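You operate a simulated robot arm through the tools that you are given. There is no shell and no other tool.

You run a simulated robot arm. Do the job below in one go: nothing can be reset, and whatever is moved stays where it is left.

TASK
Bring station 3 back into service and prove it at 35 m/s.
Fine: tension on before the isolator; run until the green lamp lights, then stop. The arm is switched off: leave it off.
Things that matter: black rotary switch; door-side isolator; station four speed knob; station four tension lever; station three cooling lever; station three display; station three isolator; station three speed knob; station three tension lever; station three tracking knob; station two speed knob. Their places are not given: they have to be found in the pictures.

Only the result counts: the job must be done as asked and must still hold three seconds after the hand-in. Knocking over, shifting, dropping, spilling or breaking anything else fails it.

THE ROBOT
A 7-joint arm with a two-finger parallel gripper, fixed in place. Base frame: the origin is at the foot of the arm, x ahead of it, y to its left, z up. Readings come in mm, rad, newtons and seconds.
Its first joint turns from -2.897 to 2.897 rad. Payload 4.4 kg.
Tool frame: the origin (TCP) lies between the finger pads and is the grasp point; the fingertips stand 23 mm ahead of it; z points along the fingers, y is the line along which they close. The gripper opens to 94 mm. The fingers are 38 mm wide and 10 mm thick; the gripper's body (54 by 96 mm) begins 39 mm behind the TCP.
Orientation is that of the tool frame in the base frame, as a unit quaternion [x, y, z, w]. With the fingers straight down and closing along the base's y, the tool's x points along the base's -x, its y along +y and its z along -z.

THE INTERFACE
- The arm moves only by the tool apply_moves. Its argument "steps" is a list of rows, each a list of 3 entries, a list of its own where there are three numbers: the shift along the tool's x, y, z in mm, then the turn, a rotation vector about the tool's x, y, z in rad, then the finger opening in mm, from 0 to 94. In form: [[[dx, dy, dz], [rx, ry, rz], claw], ...]. A call has 1 to 20 rows; each row is the pose to reach, as a shift and turn from the pose commanded when the call began, along the tool's axes at that moment. Rows are played at 5 a second. More than 50 mm and 0.15 rad between two rows, or a gripper value outside its range, and nothing of the call is played. Where a pose cannot be reached the arm comes as near as it can. A force on the tool above 50 N (or 10 N above the force at the start of the call, whichever is more), or a blocked arm, ends the call early, and 0.2 s more pass. Each finger travels about 72 mm/s and halts on what it meets, pressing with about 42 N; the grip force reading is that of the motor and also rises with nothing between the fingers. The clock runs only during rows and for 0.2 s after the last one: add rows that repeat a pose to give the fingers time. The reply holds the time, the measured pose of the TCP, the force on the tool along the base axes, the opening and the grip force, in the units named above and with some noise, with the torque about the TCP (base axes, N m) and any sound that the robot's microphone picked up.
- Cameras (640 x 400 px; columns grow to the right, rows downward): "scene" is fixed at [226.5, 516.1, 1570.5]; the picture's right is [-0.52, -0.86, 0.00], its down [-0.28, 0.17, -0.94] and it looks along [0.81, -0.49, -0.33] (base axes); focal length 335 px, centre (320, 200). "wrist" rides on the gripper at [86, 16, -74] in the tool frame; the picture's right is [-0.18, 0.98, 0.00], its down [-0.58, -0.11, -0.81] and it looks along [-0.79, -0.15, 0.59] (tool axes); focal length 243 px, centre (320, 200).
- get_image(camera): a new picture of that camera. It takes no simulated time.
- measure_at(camera, pixels): there is no depth. For up to 12 entries [column, row, z] of the newest picture of that camera ("zoom" is the newest enlarged one), the place [x, y] in the base frame at which the ray of that pixel passes the height z, good to about 2 mm, but the place of the scene camera against the robot may be out by one fixed shift of up to 25 mm in any direction. It takes no simulated time.
- inspect(camera, box): a new picture of the part [left, top, right, bottom] of that camera's present view, enlarged. It takes no simulated time.
- job_done(): hands the job in; it is judged then, once.

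Unless the task says otherwise, let go and move clear before handing in.

The tools are called after ">>>" as name(argument=value, ...) on one line, values as JSON. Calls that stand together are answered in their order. apply_moves: Moves the arm, as the interface text tells. Its arguments: {"type":"object","properties":{"steps":{"type":"array","items":{"type":"array"}}},"required":["steps"]} The other tools are called the same way: get_image (camera) takes a picture; measure_at (camera, pixels) gives the place at which the rays of pixels pass given heights; inspect (camera, box) takes an enlarged picture of a part of a camera's view; job_done () hands the job in.

At the start:

```text
time_s: 0.0
tool_pos: [684.8, -49.9, 1404.7]
tcp_rot: [0.001, 1.0, 0.0, -0.001]
ft_force: [0.4, 0.4, -1.0]
ft_torque: [-0.03, -0.01, 0.0]
width: 93.8
grasp_force: 0.0
```

scene: 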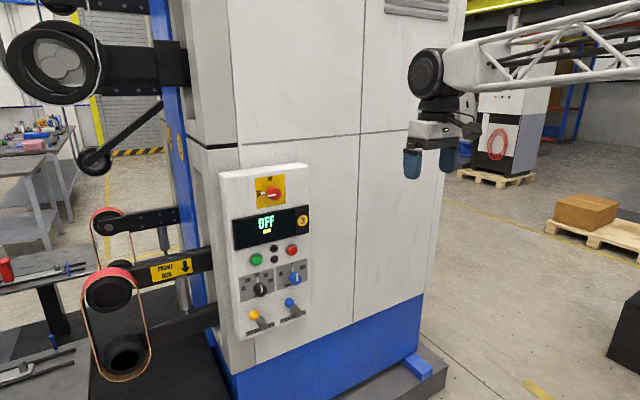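
wrist: 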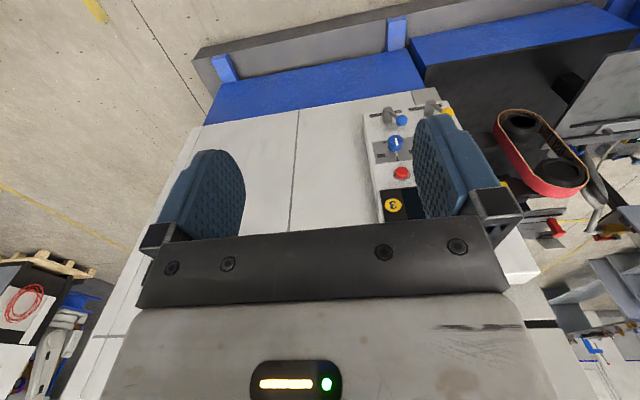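

The scene picture shows a station-3 panel around pixels (270,250), with an isolator, an "OFF" display, buttons, knobs and levers. I'll enlarge it to read the labels before moving.

>>> inspect(camera="scene", box=[210, 160, 330, 250])

>>> inspect(camera="scene", box=[215, 235, 325, 345])

>>> inspect(camera="scene", box=[0, 190, 220, 400])

>>> inspect(camera="wrist", box=[340, 80, 480, 240])

```text
4.44 times, centred on (270, 205) of scene
```

zoom: 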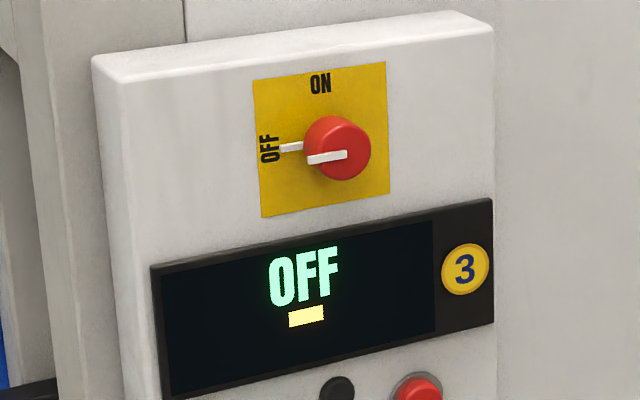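

```text
3.64 times, centred on (270, 290) of scene
```

zoom: 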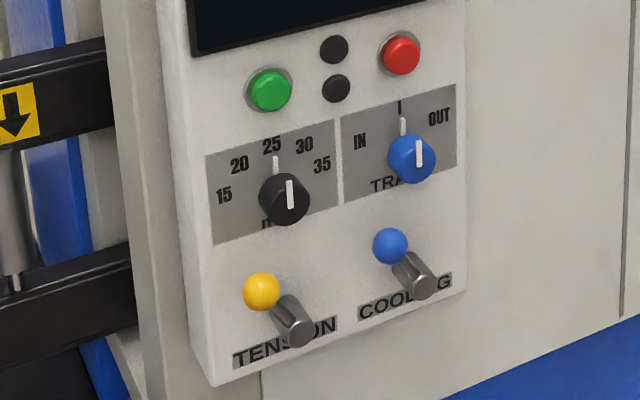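

```text
1.90 times, centred on (110, 295) of scene
```

zoom: 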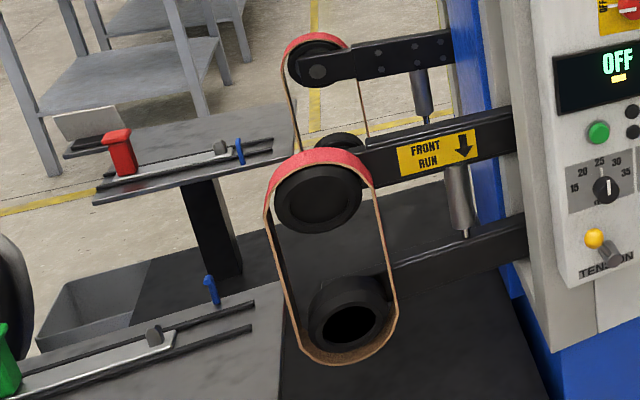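

```text
2.50 times, centred on (410, 160) of wrist
```

zoom: 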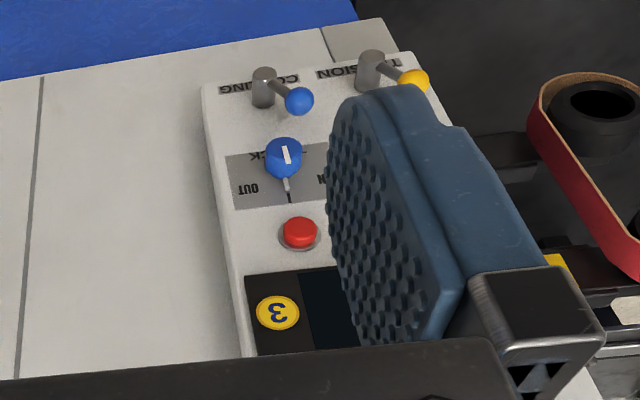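

The isolator (270,192) is at OFF, the speed knob points at 25, and by triangulation the panel faces the arm at about x≈1120, with y 60–230 and z 800–1270. I'll pitch the tool forward in stages while moving toward the panel, stopping well short of it.

>>> apply_moves(steps=[[[-5, 15, 20], [0, -0.14, 0], 94], [[-10, 30, 40], [0, -0.28, 0], 94], [[-15, 45, 60], [0, -0.42, 0], 94], [[-20, 60, 80], [0, -0.56, 0], 94], [[-25, 75, 100], [0, -0.7, 0], 94], [[-30, 90, 120], [0, -0.84, 0], 94], [[-35, 105, 140], [0, -0.98, 0], 94], [[-40, 120, 160], [0, -1.12, 0], 94], [[-45, 135, 180], [0, -1.26, 0], 94], [[-50, 150, 200], [0, -1.4, 0], 94], [[-50, 160, 220], [0, -1.5, 0], 94], [[-50, 170, 240], [0, -1.5708, 0], 94], [[-50, 170, 240], [0, -1.5708, 0], 94]])

>>> get_image(camera="wrist")

>>> get_image(camera="scene")

```text
time_s: 2.8
tool_pos: [734.7, 120.8, 1164.9]
tcp_rot: [-0.001, 0.706, 0.001, 0.708]
ft_force: [-0.3, 0.4, 0.4]
ft_torque: [0.0, 0.0, 0.02]
width: 93.7
grasp_force: 0.1
out of reach, approached as far as the arm can: row 10
```

```text
taken
```

wrist: 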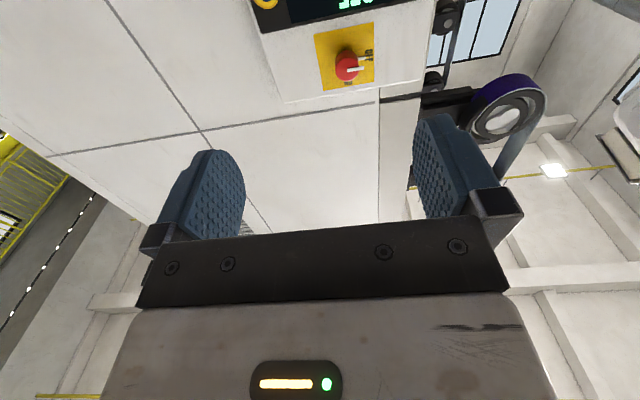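

```text
taken
```

scene: 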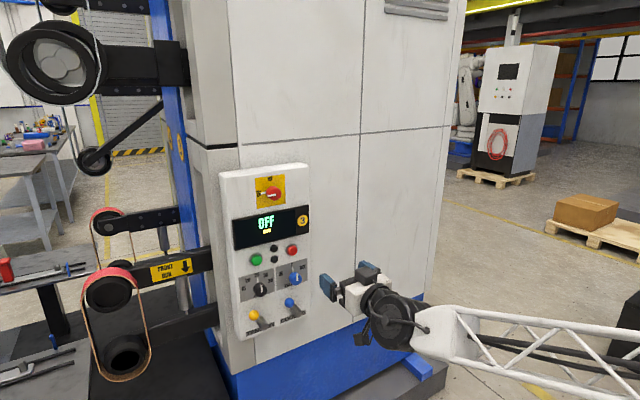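

The wrist view is looking up past the isolator (347,66) and cuts off the rest of the panel. I'll pitch the tool partly down again and rise, so the camera faces the panel square on.

>>> apply_moves(steps=[[[-20, 0, 0], [0, 0.14, 0], 94], [[-40, 0, 0], [0, 0.28, 0], 94], [[-60, 0, 0], [0, 0.42, 0], 94], [[-80, 0, 0], [0, 0.56, 0], 94], [[-100, 0, 0], [0, 0.7, 0], 94], [[-115, 0, 0], [0, 0.84, 0], 94], [[-125, 0, 0], [0, 0.93, 0], 94], [[-125, 0, 0], [0, 0.93, 0], 94]])

>>> get_image(camera="wrist")

>>> inspect(camera="wrist", box=[240, 0, 480, 150])

```text
time_s: 4.6
tool_pos: [735.4, 120.9, 1290.2]
tcp_rot: [-0.001, 0.949, 0.001, 0.315]
ft_force: [-0.6, 0.0, 1.2]
ft_torque: [0.02, 0.02, 0.03]
width: 94.0
grasp_force: 0.1
```

```text
taken
```

wrist: 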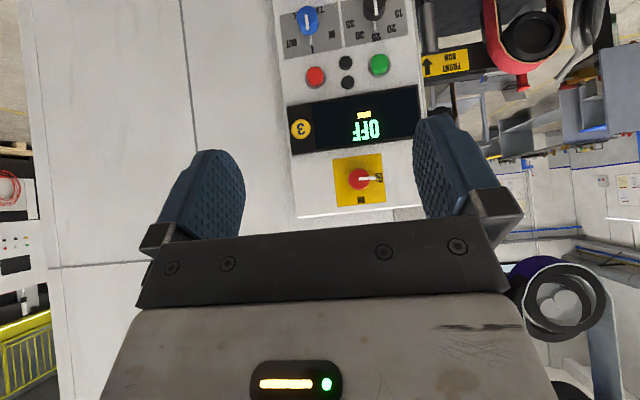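

```text
2.67 times, centred on (360, 75) of wrist
```

zoom: 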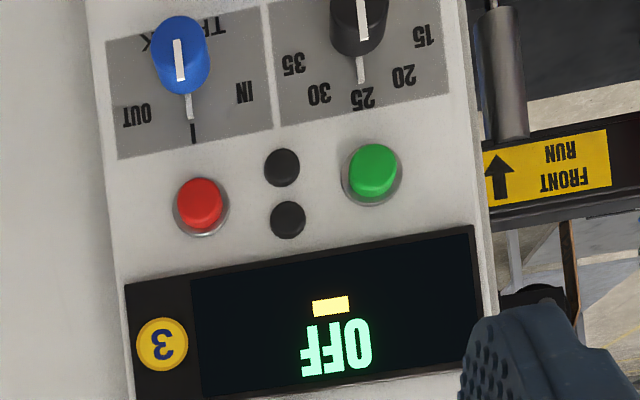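

The whole upper panel is now visible, upside down: isolator (359,179), red (315,76), green (379,64) and the knobs at the top edge. I'll record rays for these, then take a second view from lower down to triangulate.

>>> measure_at(camera="wrist", pixels=[[359, 179, 1240], [359, 179, 1270], [315, 76, 1000], [315, 76, 1080], [379, 64, 1000], [379, 64, 1080], [301, 129, 1100], [301, 129, 1180], [308, 45, 1000], [308, 45, 1050], [376, 30, 1000], [376, 30, 1050]])

>>> apply_moves(steps=[[[24, 0, 32], [0, 0, 0], 94], [[48, 0, 64], [0, 0, 0], 94], [[72, 0, 96], [0, 0, 0], 94], [[96, 0, 128], [0, 0, 0], 94], [[120, 0, 160], [0, 0, 0], 94], [[144, 0, 192], [0, 0, 0], 94], [[144, 0, 192], [0, 0, 0], 94]])

>>> get_image(camera="wrist")

>>> inspect(camera="wrist", box=[240, 0, 480, 150])

```text
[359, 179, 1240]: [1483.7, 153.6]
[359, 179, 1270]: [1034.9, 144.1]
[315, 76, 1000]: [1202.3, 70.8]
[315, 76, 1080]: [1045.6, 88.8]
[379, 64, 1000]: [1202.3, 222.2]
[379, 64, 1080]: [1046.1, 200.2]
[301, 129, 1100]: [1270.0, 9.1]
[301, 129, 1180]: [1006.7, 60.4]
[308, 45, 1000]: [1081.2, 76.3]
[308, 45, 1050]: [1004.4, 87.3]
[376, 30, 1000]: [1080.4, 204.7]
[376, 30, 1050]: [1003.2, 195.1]
```

```text
time_s: 6.2
tool_pos: [735.3, 120.2, 1048.7]
tcp_rot: [0.0, 0.949, 0.0, 0.315]
ft_force: [-0.1, 1.3, 0.4]
ft_torque: [0.02, -0.01, 0.0]
width: 94.1
grasp_force: 0.0
```

```text
taken
```

wrist: 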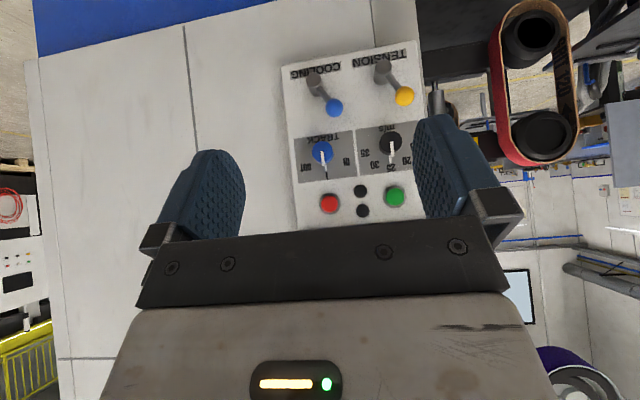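

```text
2.67 times, centred on (360, 75) of wrist
```

zoom: 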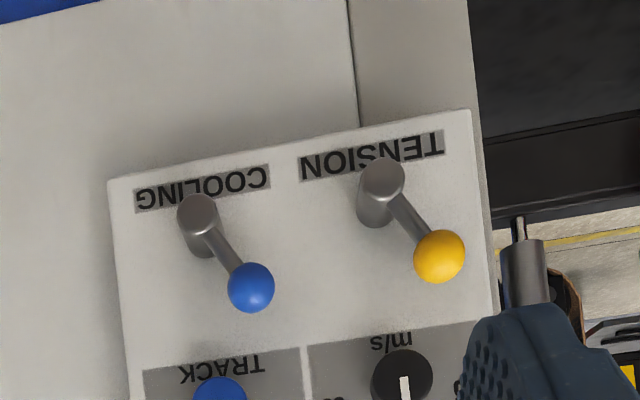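

The grey shafts stick out from the panel and each rod points up and to the left. I'll zoom in on the levers and knobs, and measure them for triangulation.

>>> measure_at(camera="wrist", pixels=[[330, 202, 1030], [330, 202, 1060], [395, 195, 1030], [395, 195, 1060], [322, 151, 920], [322, 151, 980], [390, 143, 920], [390, 143, 980], [335, 107, 880], [335, 107, 920], [404, 96, 880], [404, 96, 920]])

>>> inspect(camera="wrist", box=[280, 40, 440, 140])

>>> inspect(camera="wrist", box=[290, 120, 420, 220])

>>> inspect(camera="scene", box=[230, 280, 320, 345])

```text
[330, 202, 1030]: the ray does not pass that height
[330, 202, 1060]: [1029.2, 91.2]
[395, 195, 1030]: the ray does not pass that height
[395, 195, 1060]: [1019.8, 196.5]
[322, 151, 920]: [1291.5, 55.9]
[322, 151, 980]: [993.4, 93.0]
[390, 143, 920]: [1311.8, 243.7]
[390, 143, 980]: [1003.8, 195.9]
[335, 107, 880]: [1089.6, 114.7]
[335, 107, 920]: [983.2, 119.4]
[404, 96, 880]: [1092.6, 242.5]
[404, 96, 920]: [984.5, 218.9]
```

```text
4.00 times, centred on (360, 90) of wrist
```

zoom: 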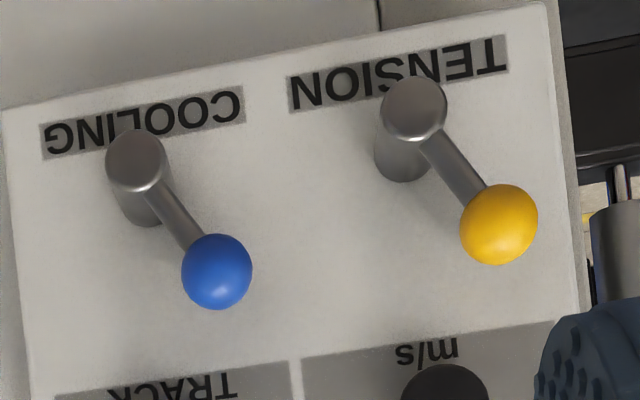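

```text
4.00 times, centred on (355, 170) of wrist
```

zoom: 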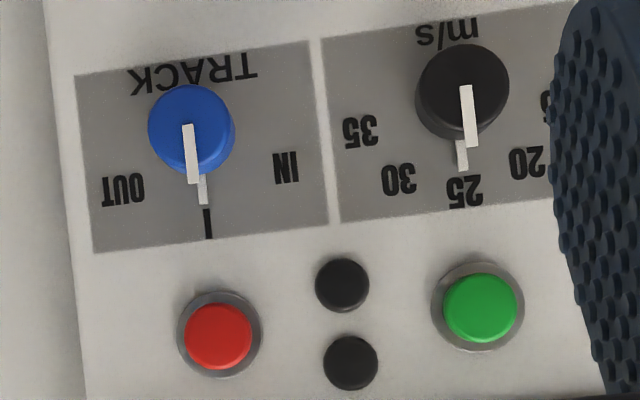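

```text
6.15 times, centred on (275, 312) of scene
```

zoom: 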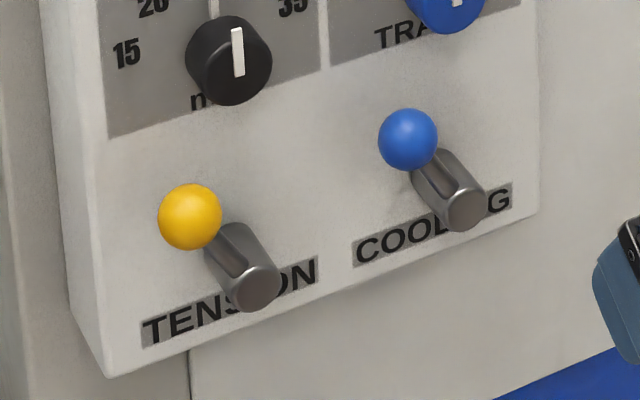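

Triangulating, the red and green buttons are at about (1083, 85, 1060) and (1083, 206, 1060), with the knobs below them near z≈965. I need a third, lower view to get the lever positions and depth.

>>> apply_moves(steps=[[[24, 0, 32], [0, 0, 0], 94], [[48, 0, 64], [0, 0, 0], 94], [[72, 0, 96], [0, 0, 0], 94], [[96, 0, 128], [0, 0, 0], 94], [[120, 0, 160], [0, 0, 0], 94], [[120, 0, 160], [0, 0, 0], 94]])

>>> get_image(camera="wrist")

>>> inspect(camera="wrist", box=[280, 110, 440, 230])

>>> inspect(camera="scene", box=[210, 160, 330, 350])

```text
time_s: 7.6
tool_pos: [734.4, 122.5, 848.0]
tcp_rot: [0.0, 0.949, -0.001, 0.315]
ft_force: [-0.2, 0.0, -0.3]
ft_torque: [0.0, 0.01, 0.0]
width: 94.2
grasp_force: 0.0
```

```text
taken
```

wrist: 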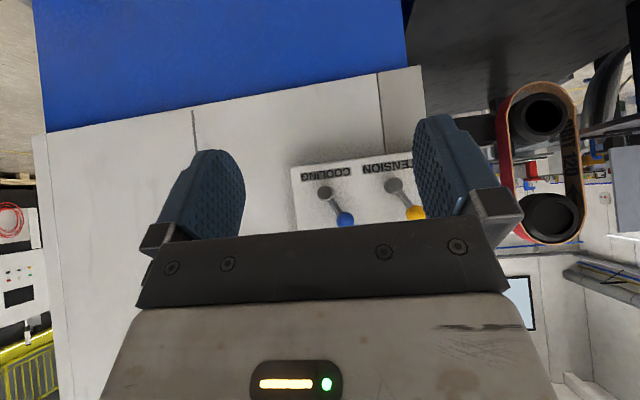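

```text
3.33 times, centred on (360, 170) of wrist
```

zoom: 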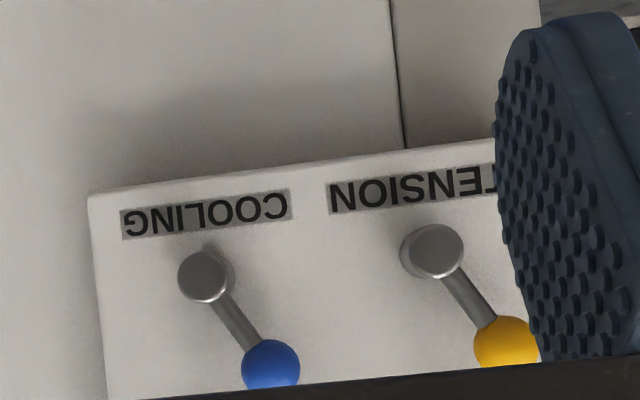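

```text
2.11 times, centred on (270, 255) of scene
```

zoom: 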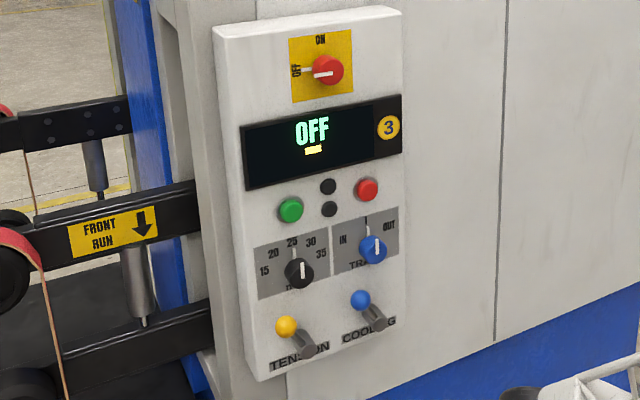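

Triangulated, the tension shaft tip is at (1047, 205, 845) and the yellow ball at (1050, 234, 896), 30° left of vertical. The cooling lever is in the same attitude. I'll level the tool here and check the wrist view before approaching.

>>> apply_moves(steps=[[[0, 0, 0], [0, -0.14, 0], 94], [[0, 0, 0], [0, -0.28, 0], 94], [[0, 0, 0], [0, -0.42, 0], 94], [[0, 0, 0], [0, -0.56, 0], 94], [[0, 0, 0], [0, -0.7, 0], 94], [[0, 0, 0], [0, -0.84, 0], 80], [[0, 0, 0], [0, -0.93, 0], 64], [[0, 0, 0], [0, -0.93, 0], 64]])

>>> get_image(camera="wrist")

>>> get_image(camera="scene")

```text
time_s: 9.4
tool_pos: [735.4, 121.2, 847.9]
tcp_rot: [0.002, 0.707, -0.002, 0.707]
ft_force: [-0.2, -0.3, 0.5]
ft_torque: [-0.02, -0.01, 0.01]
width: 63.9
grasp_force: 0.1
out of reach, approached as far as the arm can: row 2
```

```text
taken
```

wrist: 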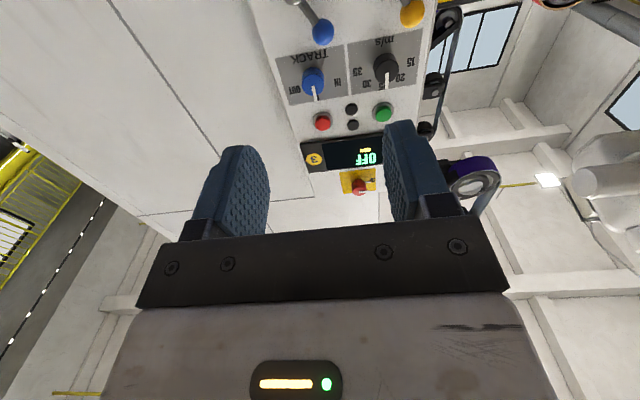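

```text
taken
```

scene: 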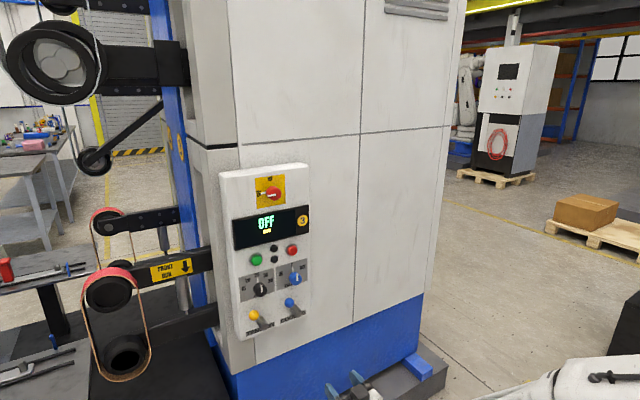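

The tool is level and the path is clear. I'll line up on the yellow ball at y≈234, z≈896 and stop with the fingertips about 65 mm short, then look again.

>>> apply_moves(steps=[[[-12, 28, 35], [0, 0, 0], 64], [[-24, 56, 70], [0, 0, 0], 64], [[-36, 84, 105], [0, 0, 0], 64], [[-48, 113, 140], [0, 0, 0], 64], [[-48, 113, 185], [0, 0, 0], 64], [[-48, 113, 225], [0, 0, 0], 64], [[-48, 113, 225], [0, 0, 0], 64]])

>>> get_image(camera="wrist")

>>> get_image(camera="scene")

```text
time_s: 11.0
tool_pos: [959.1, 234.2, 898.0]
tcp_rot: [0.001, 0.707, -0.001, 0.707]
ft_force: [-0.9, 0.4, 0.6]
ft_torque: [-0.02, 0.01, 0.0]
width: 64.2
grasp_force: 0.1
```

```text
taken
```

wrist: 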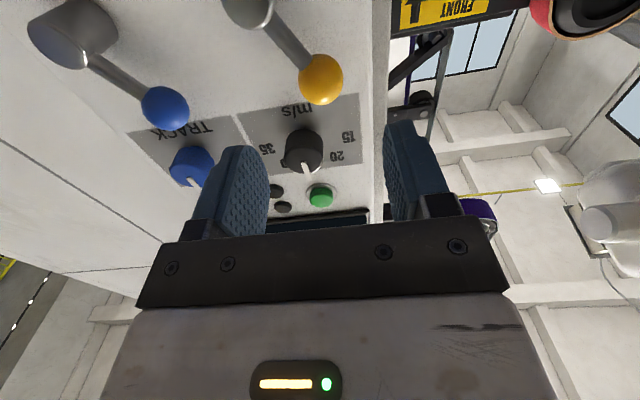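

```text
taken
```

scene: 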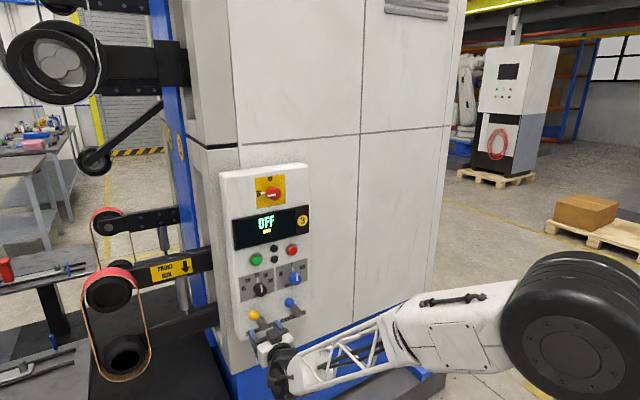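

The ball at (321,79) projects to (1050, 235, 895), which confirms the alignment. I'll advance 78 mm so the open fingers straddle it.

>>> apply_moves(steps=[[[0, 0, 20], [0, 0, 0], 64], [[0, 0, 40], [0, 0, 0], 64], [[0, 0, 60], [0, 0, 0], 64], [[0, 0, 78], [0, 0, 0], 64], [[0, 0, 78], [0, 0, 0], 64]])

>>> get_image(camera="wrist")

>>> inspect(camera="scene", box=[220, 280, 330, 370])

```text
time_s: 12.2
tool_pos: [1037.1, 233.3, 896.7]
tcp_rot: [0.0, 0.707, 0.0, 0.707]
ft_force: [0.0, 0.3, -0.6]
ft_torque: [0.01, -0.03, -0.02]
width: 63.9
grasp_force: 0.0
```

```text
taken
```

wrist: 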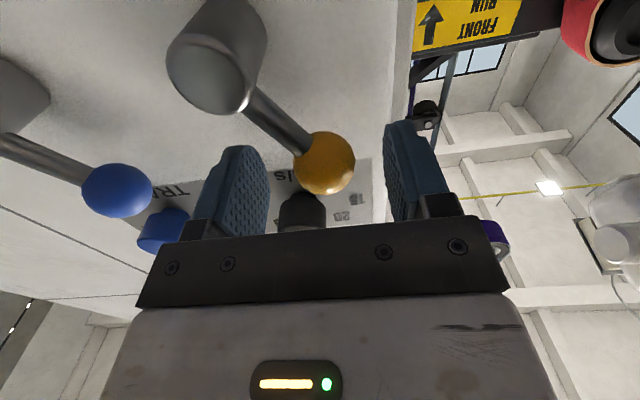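

```text
4.44 times, centred on (275, 325) of scene
```

zoom: 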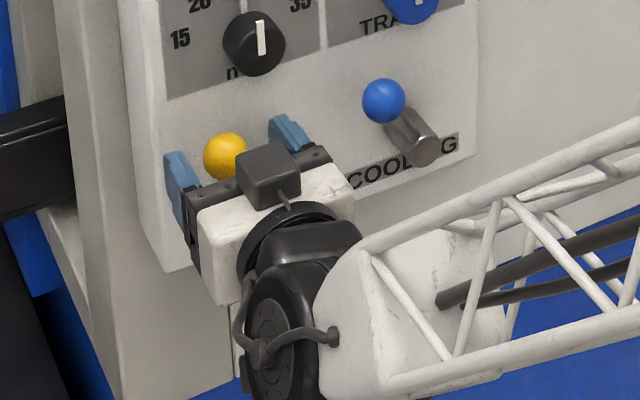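

The ball sits between the fingers. I'll narrow them around it and try the lever toward the right along its arc, watching force and sound.

>>> apply_moves(steps=[[[0, 0, 0], [0, 0, 0], 42], [[0, 0, 0], [0, 0, 0], 38], [[-2.4, -4.8, 0], [0, 0, 0], 38], [[-4.4, -9.5, 0], [0, 0, 0], 38], [[-6, -14.5, 0], [0, 0, 0], 38], [[-7.1, -19.6, 0], [0, 0, 0], 38], [[-7.1, -19.6, 0], [0, 0, 0], 38]])

>>> get_image(camera="wrist")

>>> inspect(camera="scene", box=[210, 160, 330, 350])

```text
time_s: 13.8
tool_pos: [1037.2, 213.3, 903.6]
tcp_rot: [0.0, 0.708, -0.001, 0.706]
ft_force: [-0.2, 0.7, 0.4]
ft_torque: [0.02, 0.0, -0.02]
width: 38.0
grasp_force: 0.1
```

```text
taken
```

wrist: 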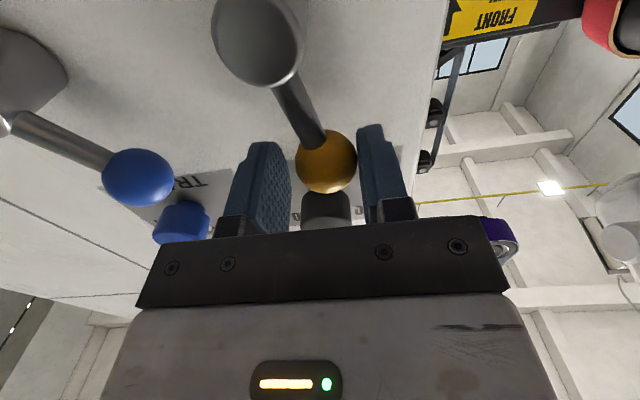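

```text
2.11 times, centred on (270, 255) of scene
```

zoom: 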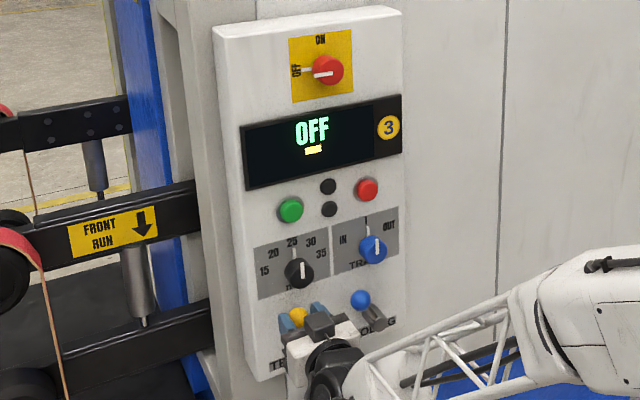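

The lever swings freely at about 0.7 N. I'll continue along the arc past vertical to about 30° right.

>>> apply_moves(steps=[[[-0.7, -5.2, 0], [0, 0, 0], 38], [[-0.9, -10.4, 0], [0, 0, 0], 38], [[-0.7, -15.6, 0], [0, 0, 0], 38], [[0, -20.8, 0], [0, 0, 0], 38], [[1.2, -26, 0], [0, 0, 0], 38], [[2.7, -30.9, 0], [0, 0, 0], 38], [[4.7, -35.8, 0], [0, 0, 0], 38], [[7.1, -40.4, 0], [0, 0, 0], 38], [[7.1, -40.4, 0], [0, 0, 0], 38]])

>>> get_image(camera="wrist")

>>> get_image(camera="scene")

>>> inspect(camera="scene", box=[210, 160, 330, 350])

```text
time_s: 15.8
tool_pos: [1036.9, 174.8, 897.8]
tcp_rot: [-0.001, 0.707, 0.0, 0.707]
ft_force: [0.3, 2.0, 1.2]
ft_torque: [0.08, -0.04, 0.06]
width: 38.8
grasp_force: 0.8
```

```text
taken
```

wrist: 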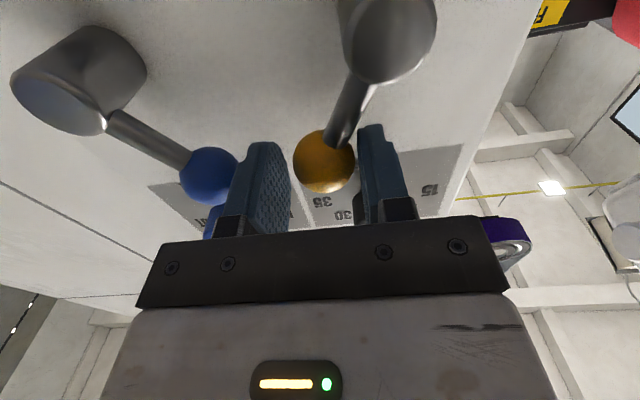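

```text
taken
```

scene: 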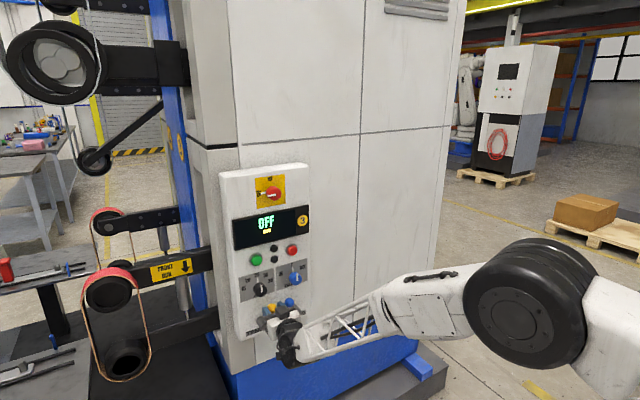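

```text
2.11 times, centred on (270, 255) of scene
```

zoom: 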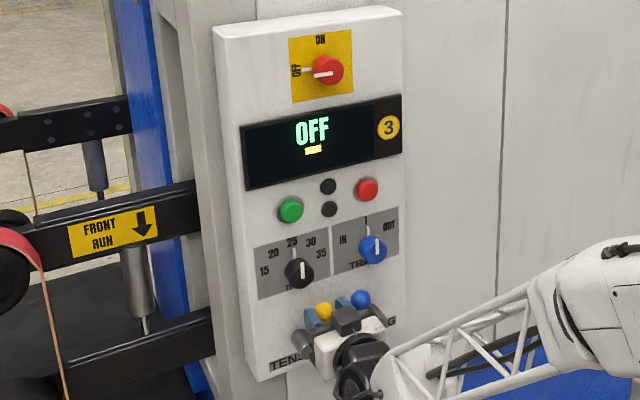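

The lever is at about −30° with a small 2 N reaction, and the right finger is still some 15 mm from the blue ball. I'll nudge a few more degrees to see whether this is the end stop.

>>> apply_moves(steps=[[[1.3, -2.3, 0], [0, 0, 0], 38], [[2.8, -4.5, 0], [0, 0, 0], 38], [[2.8, -4.5, 0], [0, 0, 0], 38]])

>>> inspect(camera="wrist", box=[150, 80, 470, 260])

```text
time_s: 16.6
tool_pos: [1037.3, 168.7, 898.1]
tcp_rot: [-0.001, 0.707, 0.001, 0.708]
ft_force: [-3.6, 18.8, 16.8]
ft_torque: [0.71, 0.05, 0.43]
width: 45.6
grasp_force: 8.4
```

```text
2.00 times, centred on (310, 170) of wrist
```

zoom: 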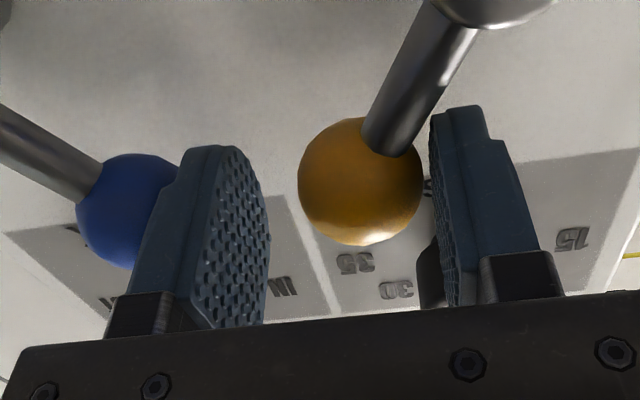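

The force jumped to 19 N and the finger yielded, so the end stop is near −30°, and the lever is there. I'll relax the push, open slightly without reaching the blue ball, and withdraw.

>>> apply_moves(steps=[[[-1, 3, 0], [0, 0, 0], 42], [[-1, 5, 0], [0, 0, 0], 47], [[-1, 5, 0], [0, 0, 0], 47], [[-1, 5, -25], [0, 0, 0], 47], [[-1, 5, -55], [0, 0, 0], 47], [[-1, 5, -95], [0, 0, 0], 47], [[-1, 5, -135], [0, 0, 0], 47], [[-1, 5, -135], [0, 0, 0], 47]])

>>> get_image(camera="wrist")

>>> get_image(camera="scene")

>>> inspect(camera="scene", box=[0, 190, 220, 400])

```text
time_s: 18.4
tool_pos: [901.5, 175.3, 895.8]
tcp_rot: [-0.001, 0.707, 0.001, 0.707]
ft_force: [0.9, -0.2, -0.4]
ft_torque: [-0.04, 0.03, 0.03]
width: 46.9
grasp_force: 0.1
```

```text
taken
```

wrist: 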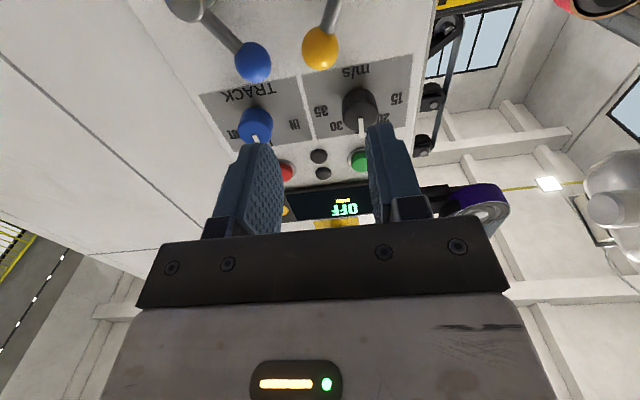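

```text
taken
```

scene: 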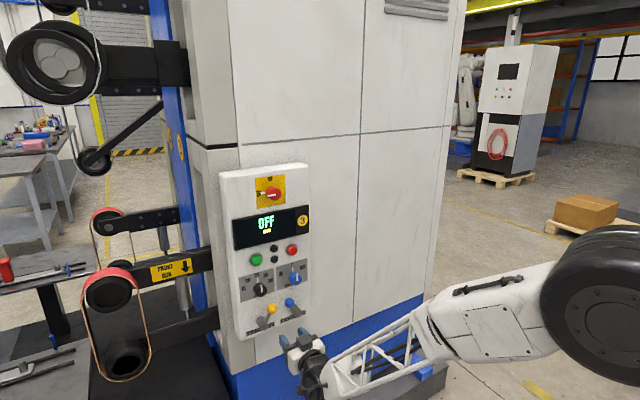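

```text
1.90 times, centred on (110, 295) of scene
```

zoom: 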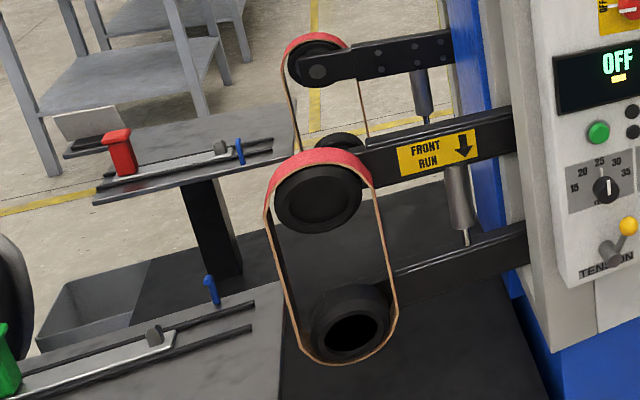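

The lever now stands to the right and the display still reads OFF. I'll look closely at the belt and lever to judge whether tension is applied.

>>> inspect(camera="scene", box=[70, 250, 170, 390])

>>> inspect(camera="scene", box=[80, 195, 200, 270])

>>> inspect(camera="scene", box=[230, 280, 320, 345])

>>> inspect(camera="scene", box=[0, 0, 200, 180])

```text
2.86 times, centred on (120, 320) of scene
```

zoom: 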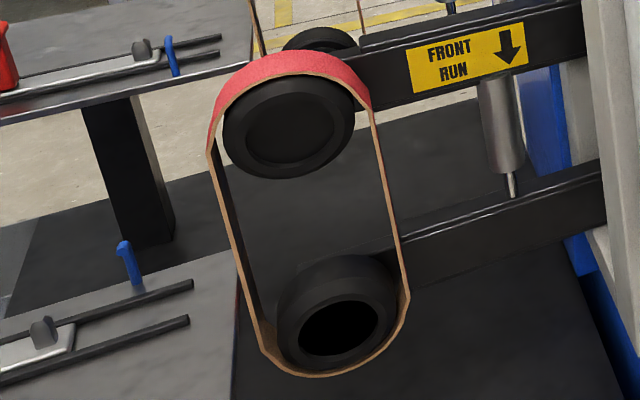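

```text
5.33 times, centred on (140, 232) of scene
```

zoom: 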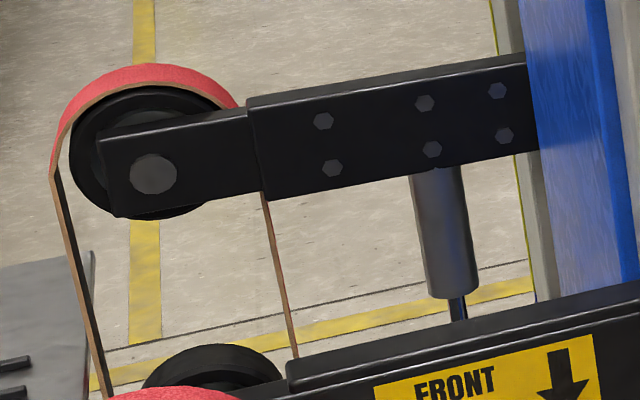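

```text
6.15 times, centred on (275, 312) of scene
```

zoom: 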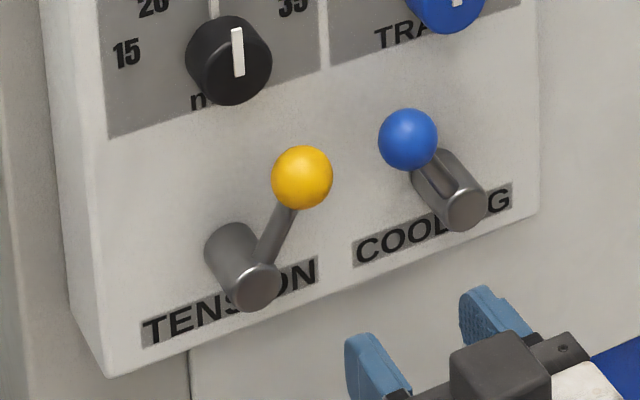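

```text
2.22 times, centred on (100, 90) of scene
```

zoom: 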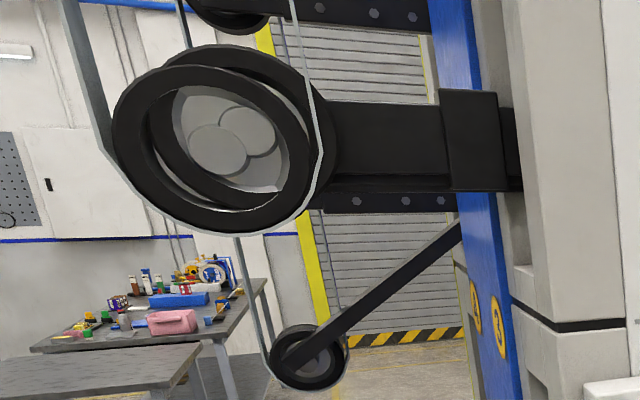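

The yellow ball now points up and to the right against its stop. I'll zoom hard on the display's yellow bar in case it reports the tension state.

>>> inspect(camera="scene", box=[245, 210, 295, 242])

>>> inspect(camera="scene", box=[470, 30, 570, 190])

>>> inspect(camera="scene", box=[250, 170, 295, 215])

```text
12.50 times, centred on (270, 226) of scene
```

zoom: 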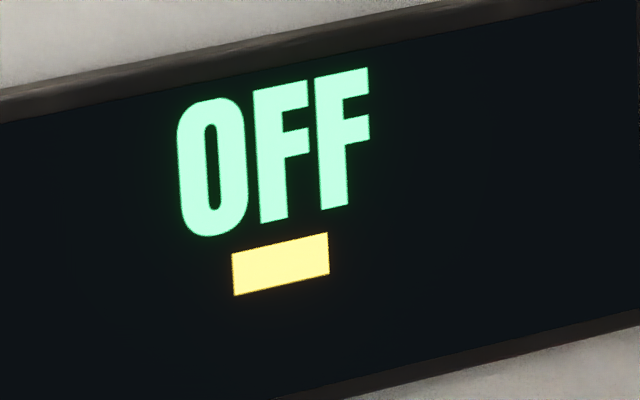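

```text
2.50 times, centred on (520, 110) of scene
```

zoom: 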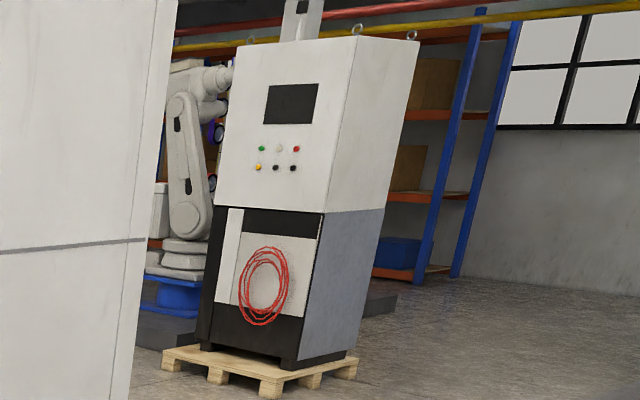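

```text
8.89 times, centred on (272, 192) of scene
```

zoom: 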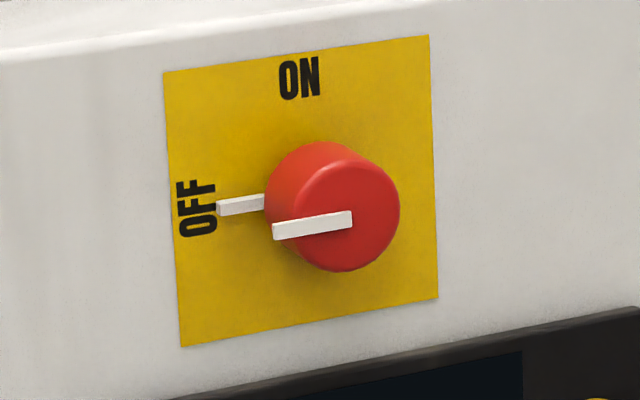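

The yellow bar is plain, likely a belt-position mark. The isolator pointer is at OFF and the knob turns a quarter clockwise to ON. Next is the speed knob, whose face centre I triangulate to (1070.6, 206, 966.6), so I'll line up in front of it.

>>> apply_moves(steps=[[[-25, 10, 0], [0, 0, 0], 64], [[-50, 20, 10], [0, 0, 0], 64], [[-71, 30.5, 30], [0, 0, 0], 64], [[-71, 30.5, 60], [0, 0, 0], 64], [[-71, 30.5, 90], [0, 0, 0], 64], [[-71, 30.5, 90], [0, 0, 0], 64]])

>>> get_image(camera="wrist")

>>> inspect(camera="wrist", box=[210, 0, 420, 140])

```text
time_s: 19.8
tool_pos: [995.0, 204.4, 967.0]
tcp_rot: [0.0, 0.707, 0.0, 0.707]
ft_force: [-0.1, 0.9, 0.4]
ft_torque: [0.05, 0.0, 0.0]
width: 64.0
grasp_force: 0.1
```

```text
taken
```

wrist: 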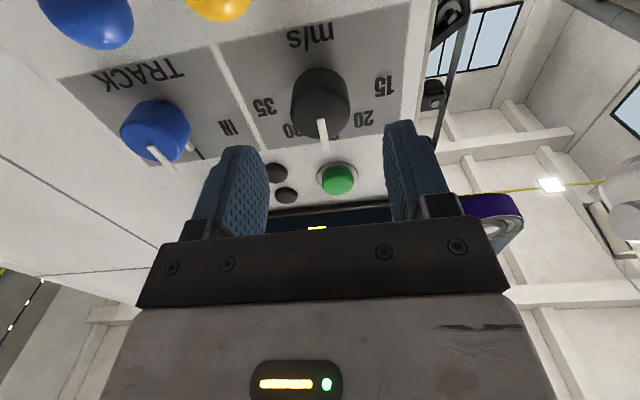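

```text
2.86 times, centred on (315, 70) of wrist
```

zoom: 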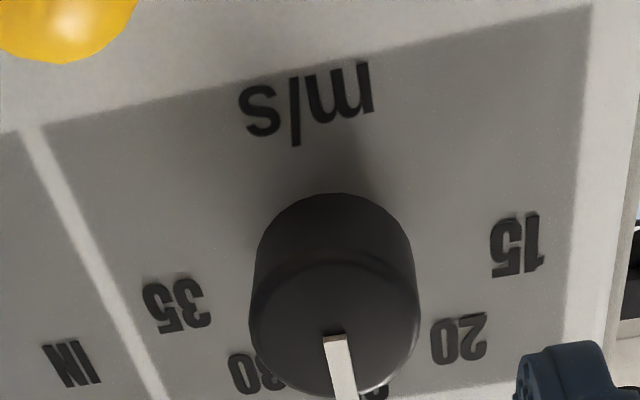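

The pointer's inner end at zoom (335,335), combined with the earlier view, puts the speed knob face at about (1051, 204, 970). The label layout puts 35 about 80–85° clockwise from 25. I'll advance around the knob and close gently.

>>> apply_moves(steps=[[[-2, 0.5, 20], [0, 0, 0], 64], [[-2, 0.5, 40], [0, 0, 0], 64], [[-2, 0.5, 53], [0, 0, 0], 64], [[-2, 0.5, 53], [0, 0, 0], 64]])

>>> get_image(camera="wrist")

>>> inspect(camera="scene", box=[220, 250, 330, 340])

```text
time_s: 20.8
tool_pos: [1047.4, 204.3, 967.3]
tcp_rot: [0.0, 0.707, 0.0, 0.707]
ft_force: [0.0, -0.2, 0.6]
ft_torque: [0.0, 0.0, -0.01]
width: 64.0
grasp_force: 0.1
```

```text
taken
```

wrist: 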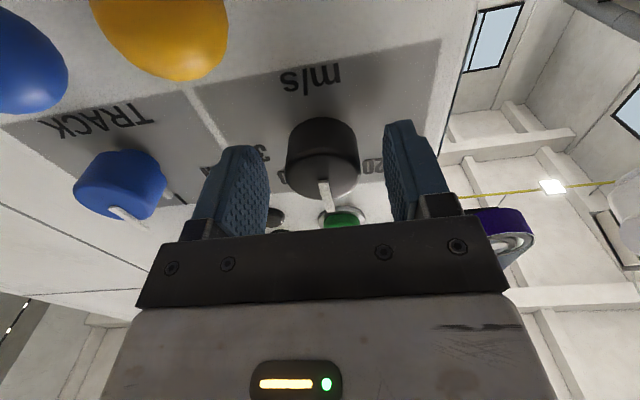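

```text
4.44 times, centred on (275, 295) of scene
```

zoom: 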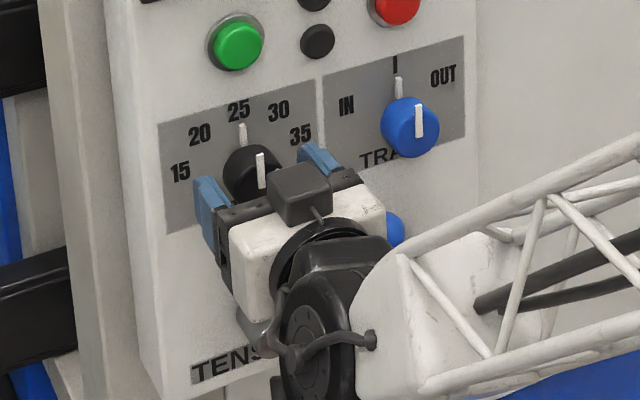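

The knob face is confirmed at (1052, 204.4, 970). I'll raise 2.5 mm to centre on its axis and close the fingers on it.

>>> apply_moves(steps=[[[-2.5, 0, 2], [0, 0, 0], 56], [[-2.5, 0, 2], [0, 0, 0], 46], [[-2.5, 0, 2], [0, 0, 0], 36], [[-2.5, 0, 2], [0, 0, 0], 36], [[-2.5, 0, 2], [0, 0, 0], 36]])

>>> get_image(camera="wrist")

```text
time_s: 22.0
tool_pos: [1048.9, 204.1, 970.6]
tcp_rot: [0.0, 0.707, 0.0, 0.707]
ft_force: [-0.9, 6.9, -0.7]
ft_torque: [0.02, 0.06, 0.17]
width: 39.3
grasp_force: 3.9
```

```text
taken
```

wrist: 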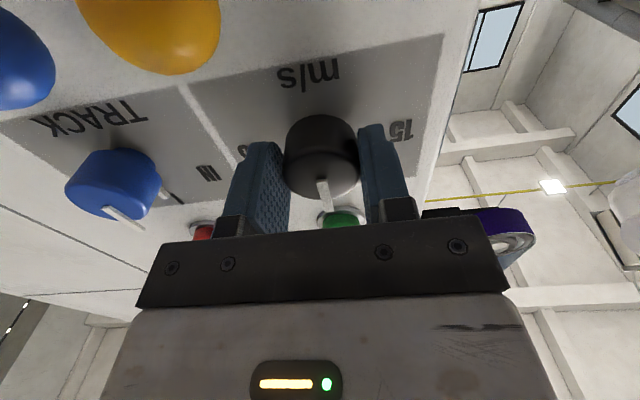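

The fingers hold the knob at 39 mm with a small +y side load. I'll shift 1 mm to balance it, grip a little firmer, and turn clockwise 0.4 rad as a test.

>>> apply_moves(steps=[[[0, 1, 0], [0, 0, 0], 30], [[0, 1.2, 0], [0, 0, 0], 30], [[0, 1.2, 0], [0, 0, 0.1], 30], [[0, 1.2, 0], [0, 0, 0.2], 30], [[0, 1.2, 0], [0, 0, 0.3], 30], [[0, 1.2, 0], [0, 0, 0.4], 30], [[0, 1.2, 0], [0, 0, 0.4], 30]])

>>> get_image(camera="wrist")

>>> inspect(camera="scene", box=[220, 250, 330, 340])

```text
time_s: 23.4
tool_pos: [1051.1, 208.5, 970.7]
tcp_rot: [0.136, 0.701, 0.118, 0.691]
ft_force: [7.8, -32.2, -8.6]
ft_torque: [0.08, -0.27, -0.04]
width: 44.4
grasp_force: 16.3
out of reach, approached as far as the arm can: row 6
stopped in row 6: the force on the tool passed its limit at 56 N (the readings are from after the stop); the commanded pose is now the measured one
```

```text
taken
```

wrist: 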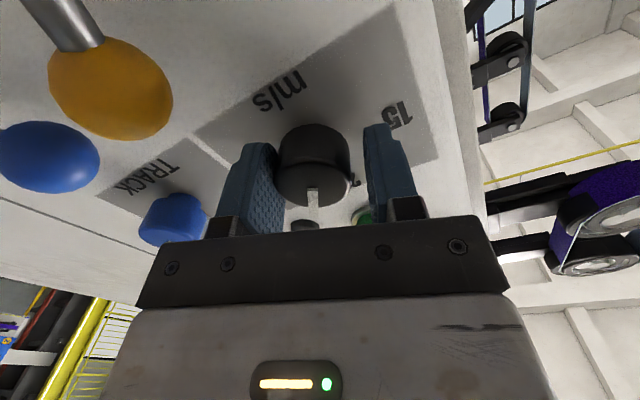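

```text
4.44 times, centred on (275, 295) of scene
```

zoom: 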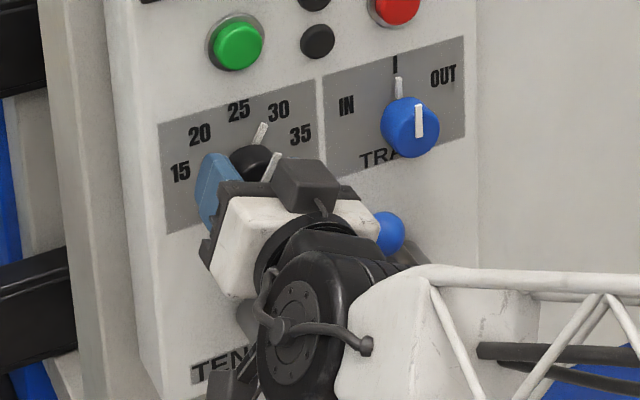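

The knob turned with the gripper (its pointer is now between 25 and 30), but the arm could not follow the last row and side-loaded to 56 N. I'll open, re-centre, back straight out, and find the usable roll range in free space.

>>> apply_moves(steps=[[[-0.6, -1.6, 0], [0, 0, 0], 50], [[-1.3, -3.3, 0], [0, 0, 0], 62], [[-1.3, -3.3, 0], [0, 0, 0], 64], [[-1.3, -3.3, -30], [0, 0, 0], 64], [[-1.3, -3.3, -65], [0, 0, 0], 64], [[-1.3, -3.3, -65], [0, 0, 0], 64]])

>>> inspect(camera="scene", box=[220, 250, 330, 340])

```text
time_s: 24.8
tool_pos: [988.0, 216.0, 976.7]
tcp_rot: [0.138, 0.702, 0.113, 0.69]
ft_force: [-0.1, -0.8, 0.4]
ft_torque: [0.01, -0.02, 0.04]
width: 63.5
grasp_force: 0.1
out of reach, approached as far as the arm can: row 5, 6
```

```text
4.44 times, centred on (275, 295) of scene
```

zoom: 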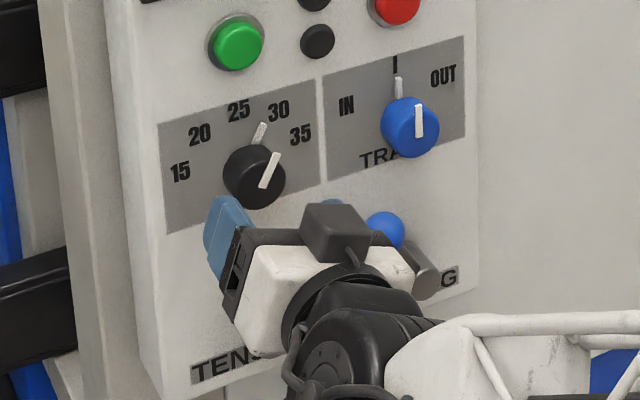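

The wrist is at a roll limit near +0.36 rad in this direction and drifts beyond it. I'll square the tool up again and rotate the other way to pre-wind before regripping.

>>> apply_moves(steps=[[[1, -6, 0], [-0.019, -0.006, -0.05], 64], [[2.3, -12.7, -3], [-0.038, -0.011, -0.1], 64], [[2.3, -12.7, -3], [-0.038, -0.011, -0.1], 64]])

```text
time_s: 25.6
tool_pos: [983.4, 207.5, 972.8]
tcp_rot: [0.09, 0.701, 0.092, 0.702]
ft_force: [0.0, 0.7, -0.3]
ft_torque: [0.01, 0.0, -0.01]
width: 63.7
grasp_force: 0.0
out of reach, approached as far as the arm can: row 2
```

Squared up at roll +0.26. Now I'll roll −1.2 rad in free space and check that the arm tracks.

>>> apply_moves(steps=[[[0, 0, 0], [0, 0, -0.14], 64], [[0, 0, 0], [0, 0, -0.28], 64], [[0, 0, 0], [0, 0, -0.42], 64], [[0, 0, 0], [0, 0, -0.56], 64], [[0, 0, 0], [0, 0, -0.7], 64], [[0, 0, 0], [0, 0, -0.84], 64], [[0, 0, 0], [0, 0, -0.98], 64], [[0, 0, 0], [0, 0, -1.1], 64], [[0, 0, 0], [0, 0, -1.2], 64], [[0, 0, 0], [0, 0, -1.2], 64]])

>>> get_image(camera="wrist")

>>> get_image(camera="scene")

```text
time_s: 27.8
tool_pos: [982.8, 206.2, 972.1]
tcp_rot: [-0.323, 0.627, -0.316, 0.635]
ft_force: [0.3, -0.3, 0.0]
ft_torque: [0.01, 0.02, -0.02]
width: 64.0
grasp_force: 0.1
```

```text
taken
```

wrist: 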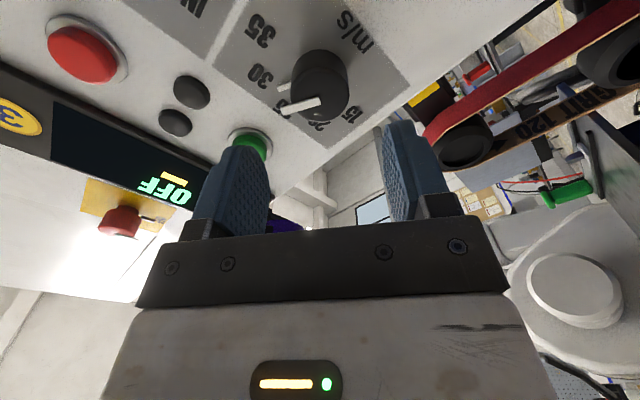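

```text
taken
```

scene: 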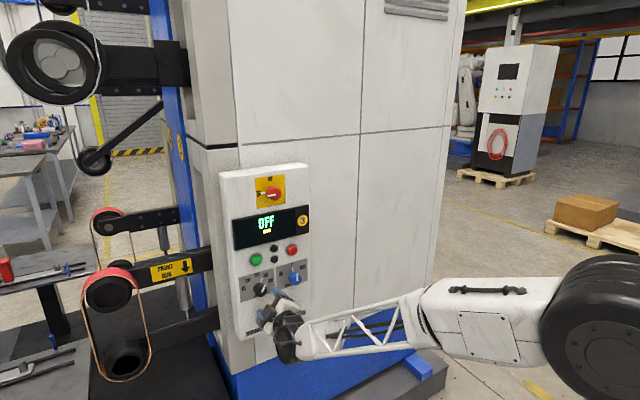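

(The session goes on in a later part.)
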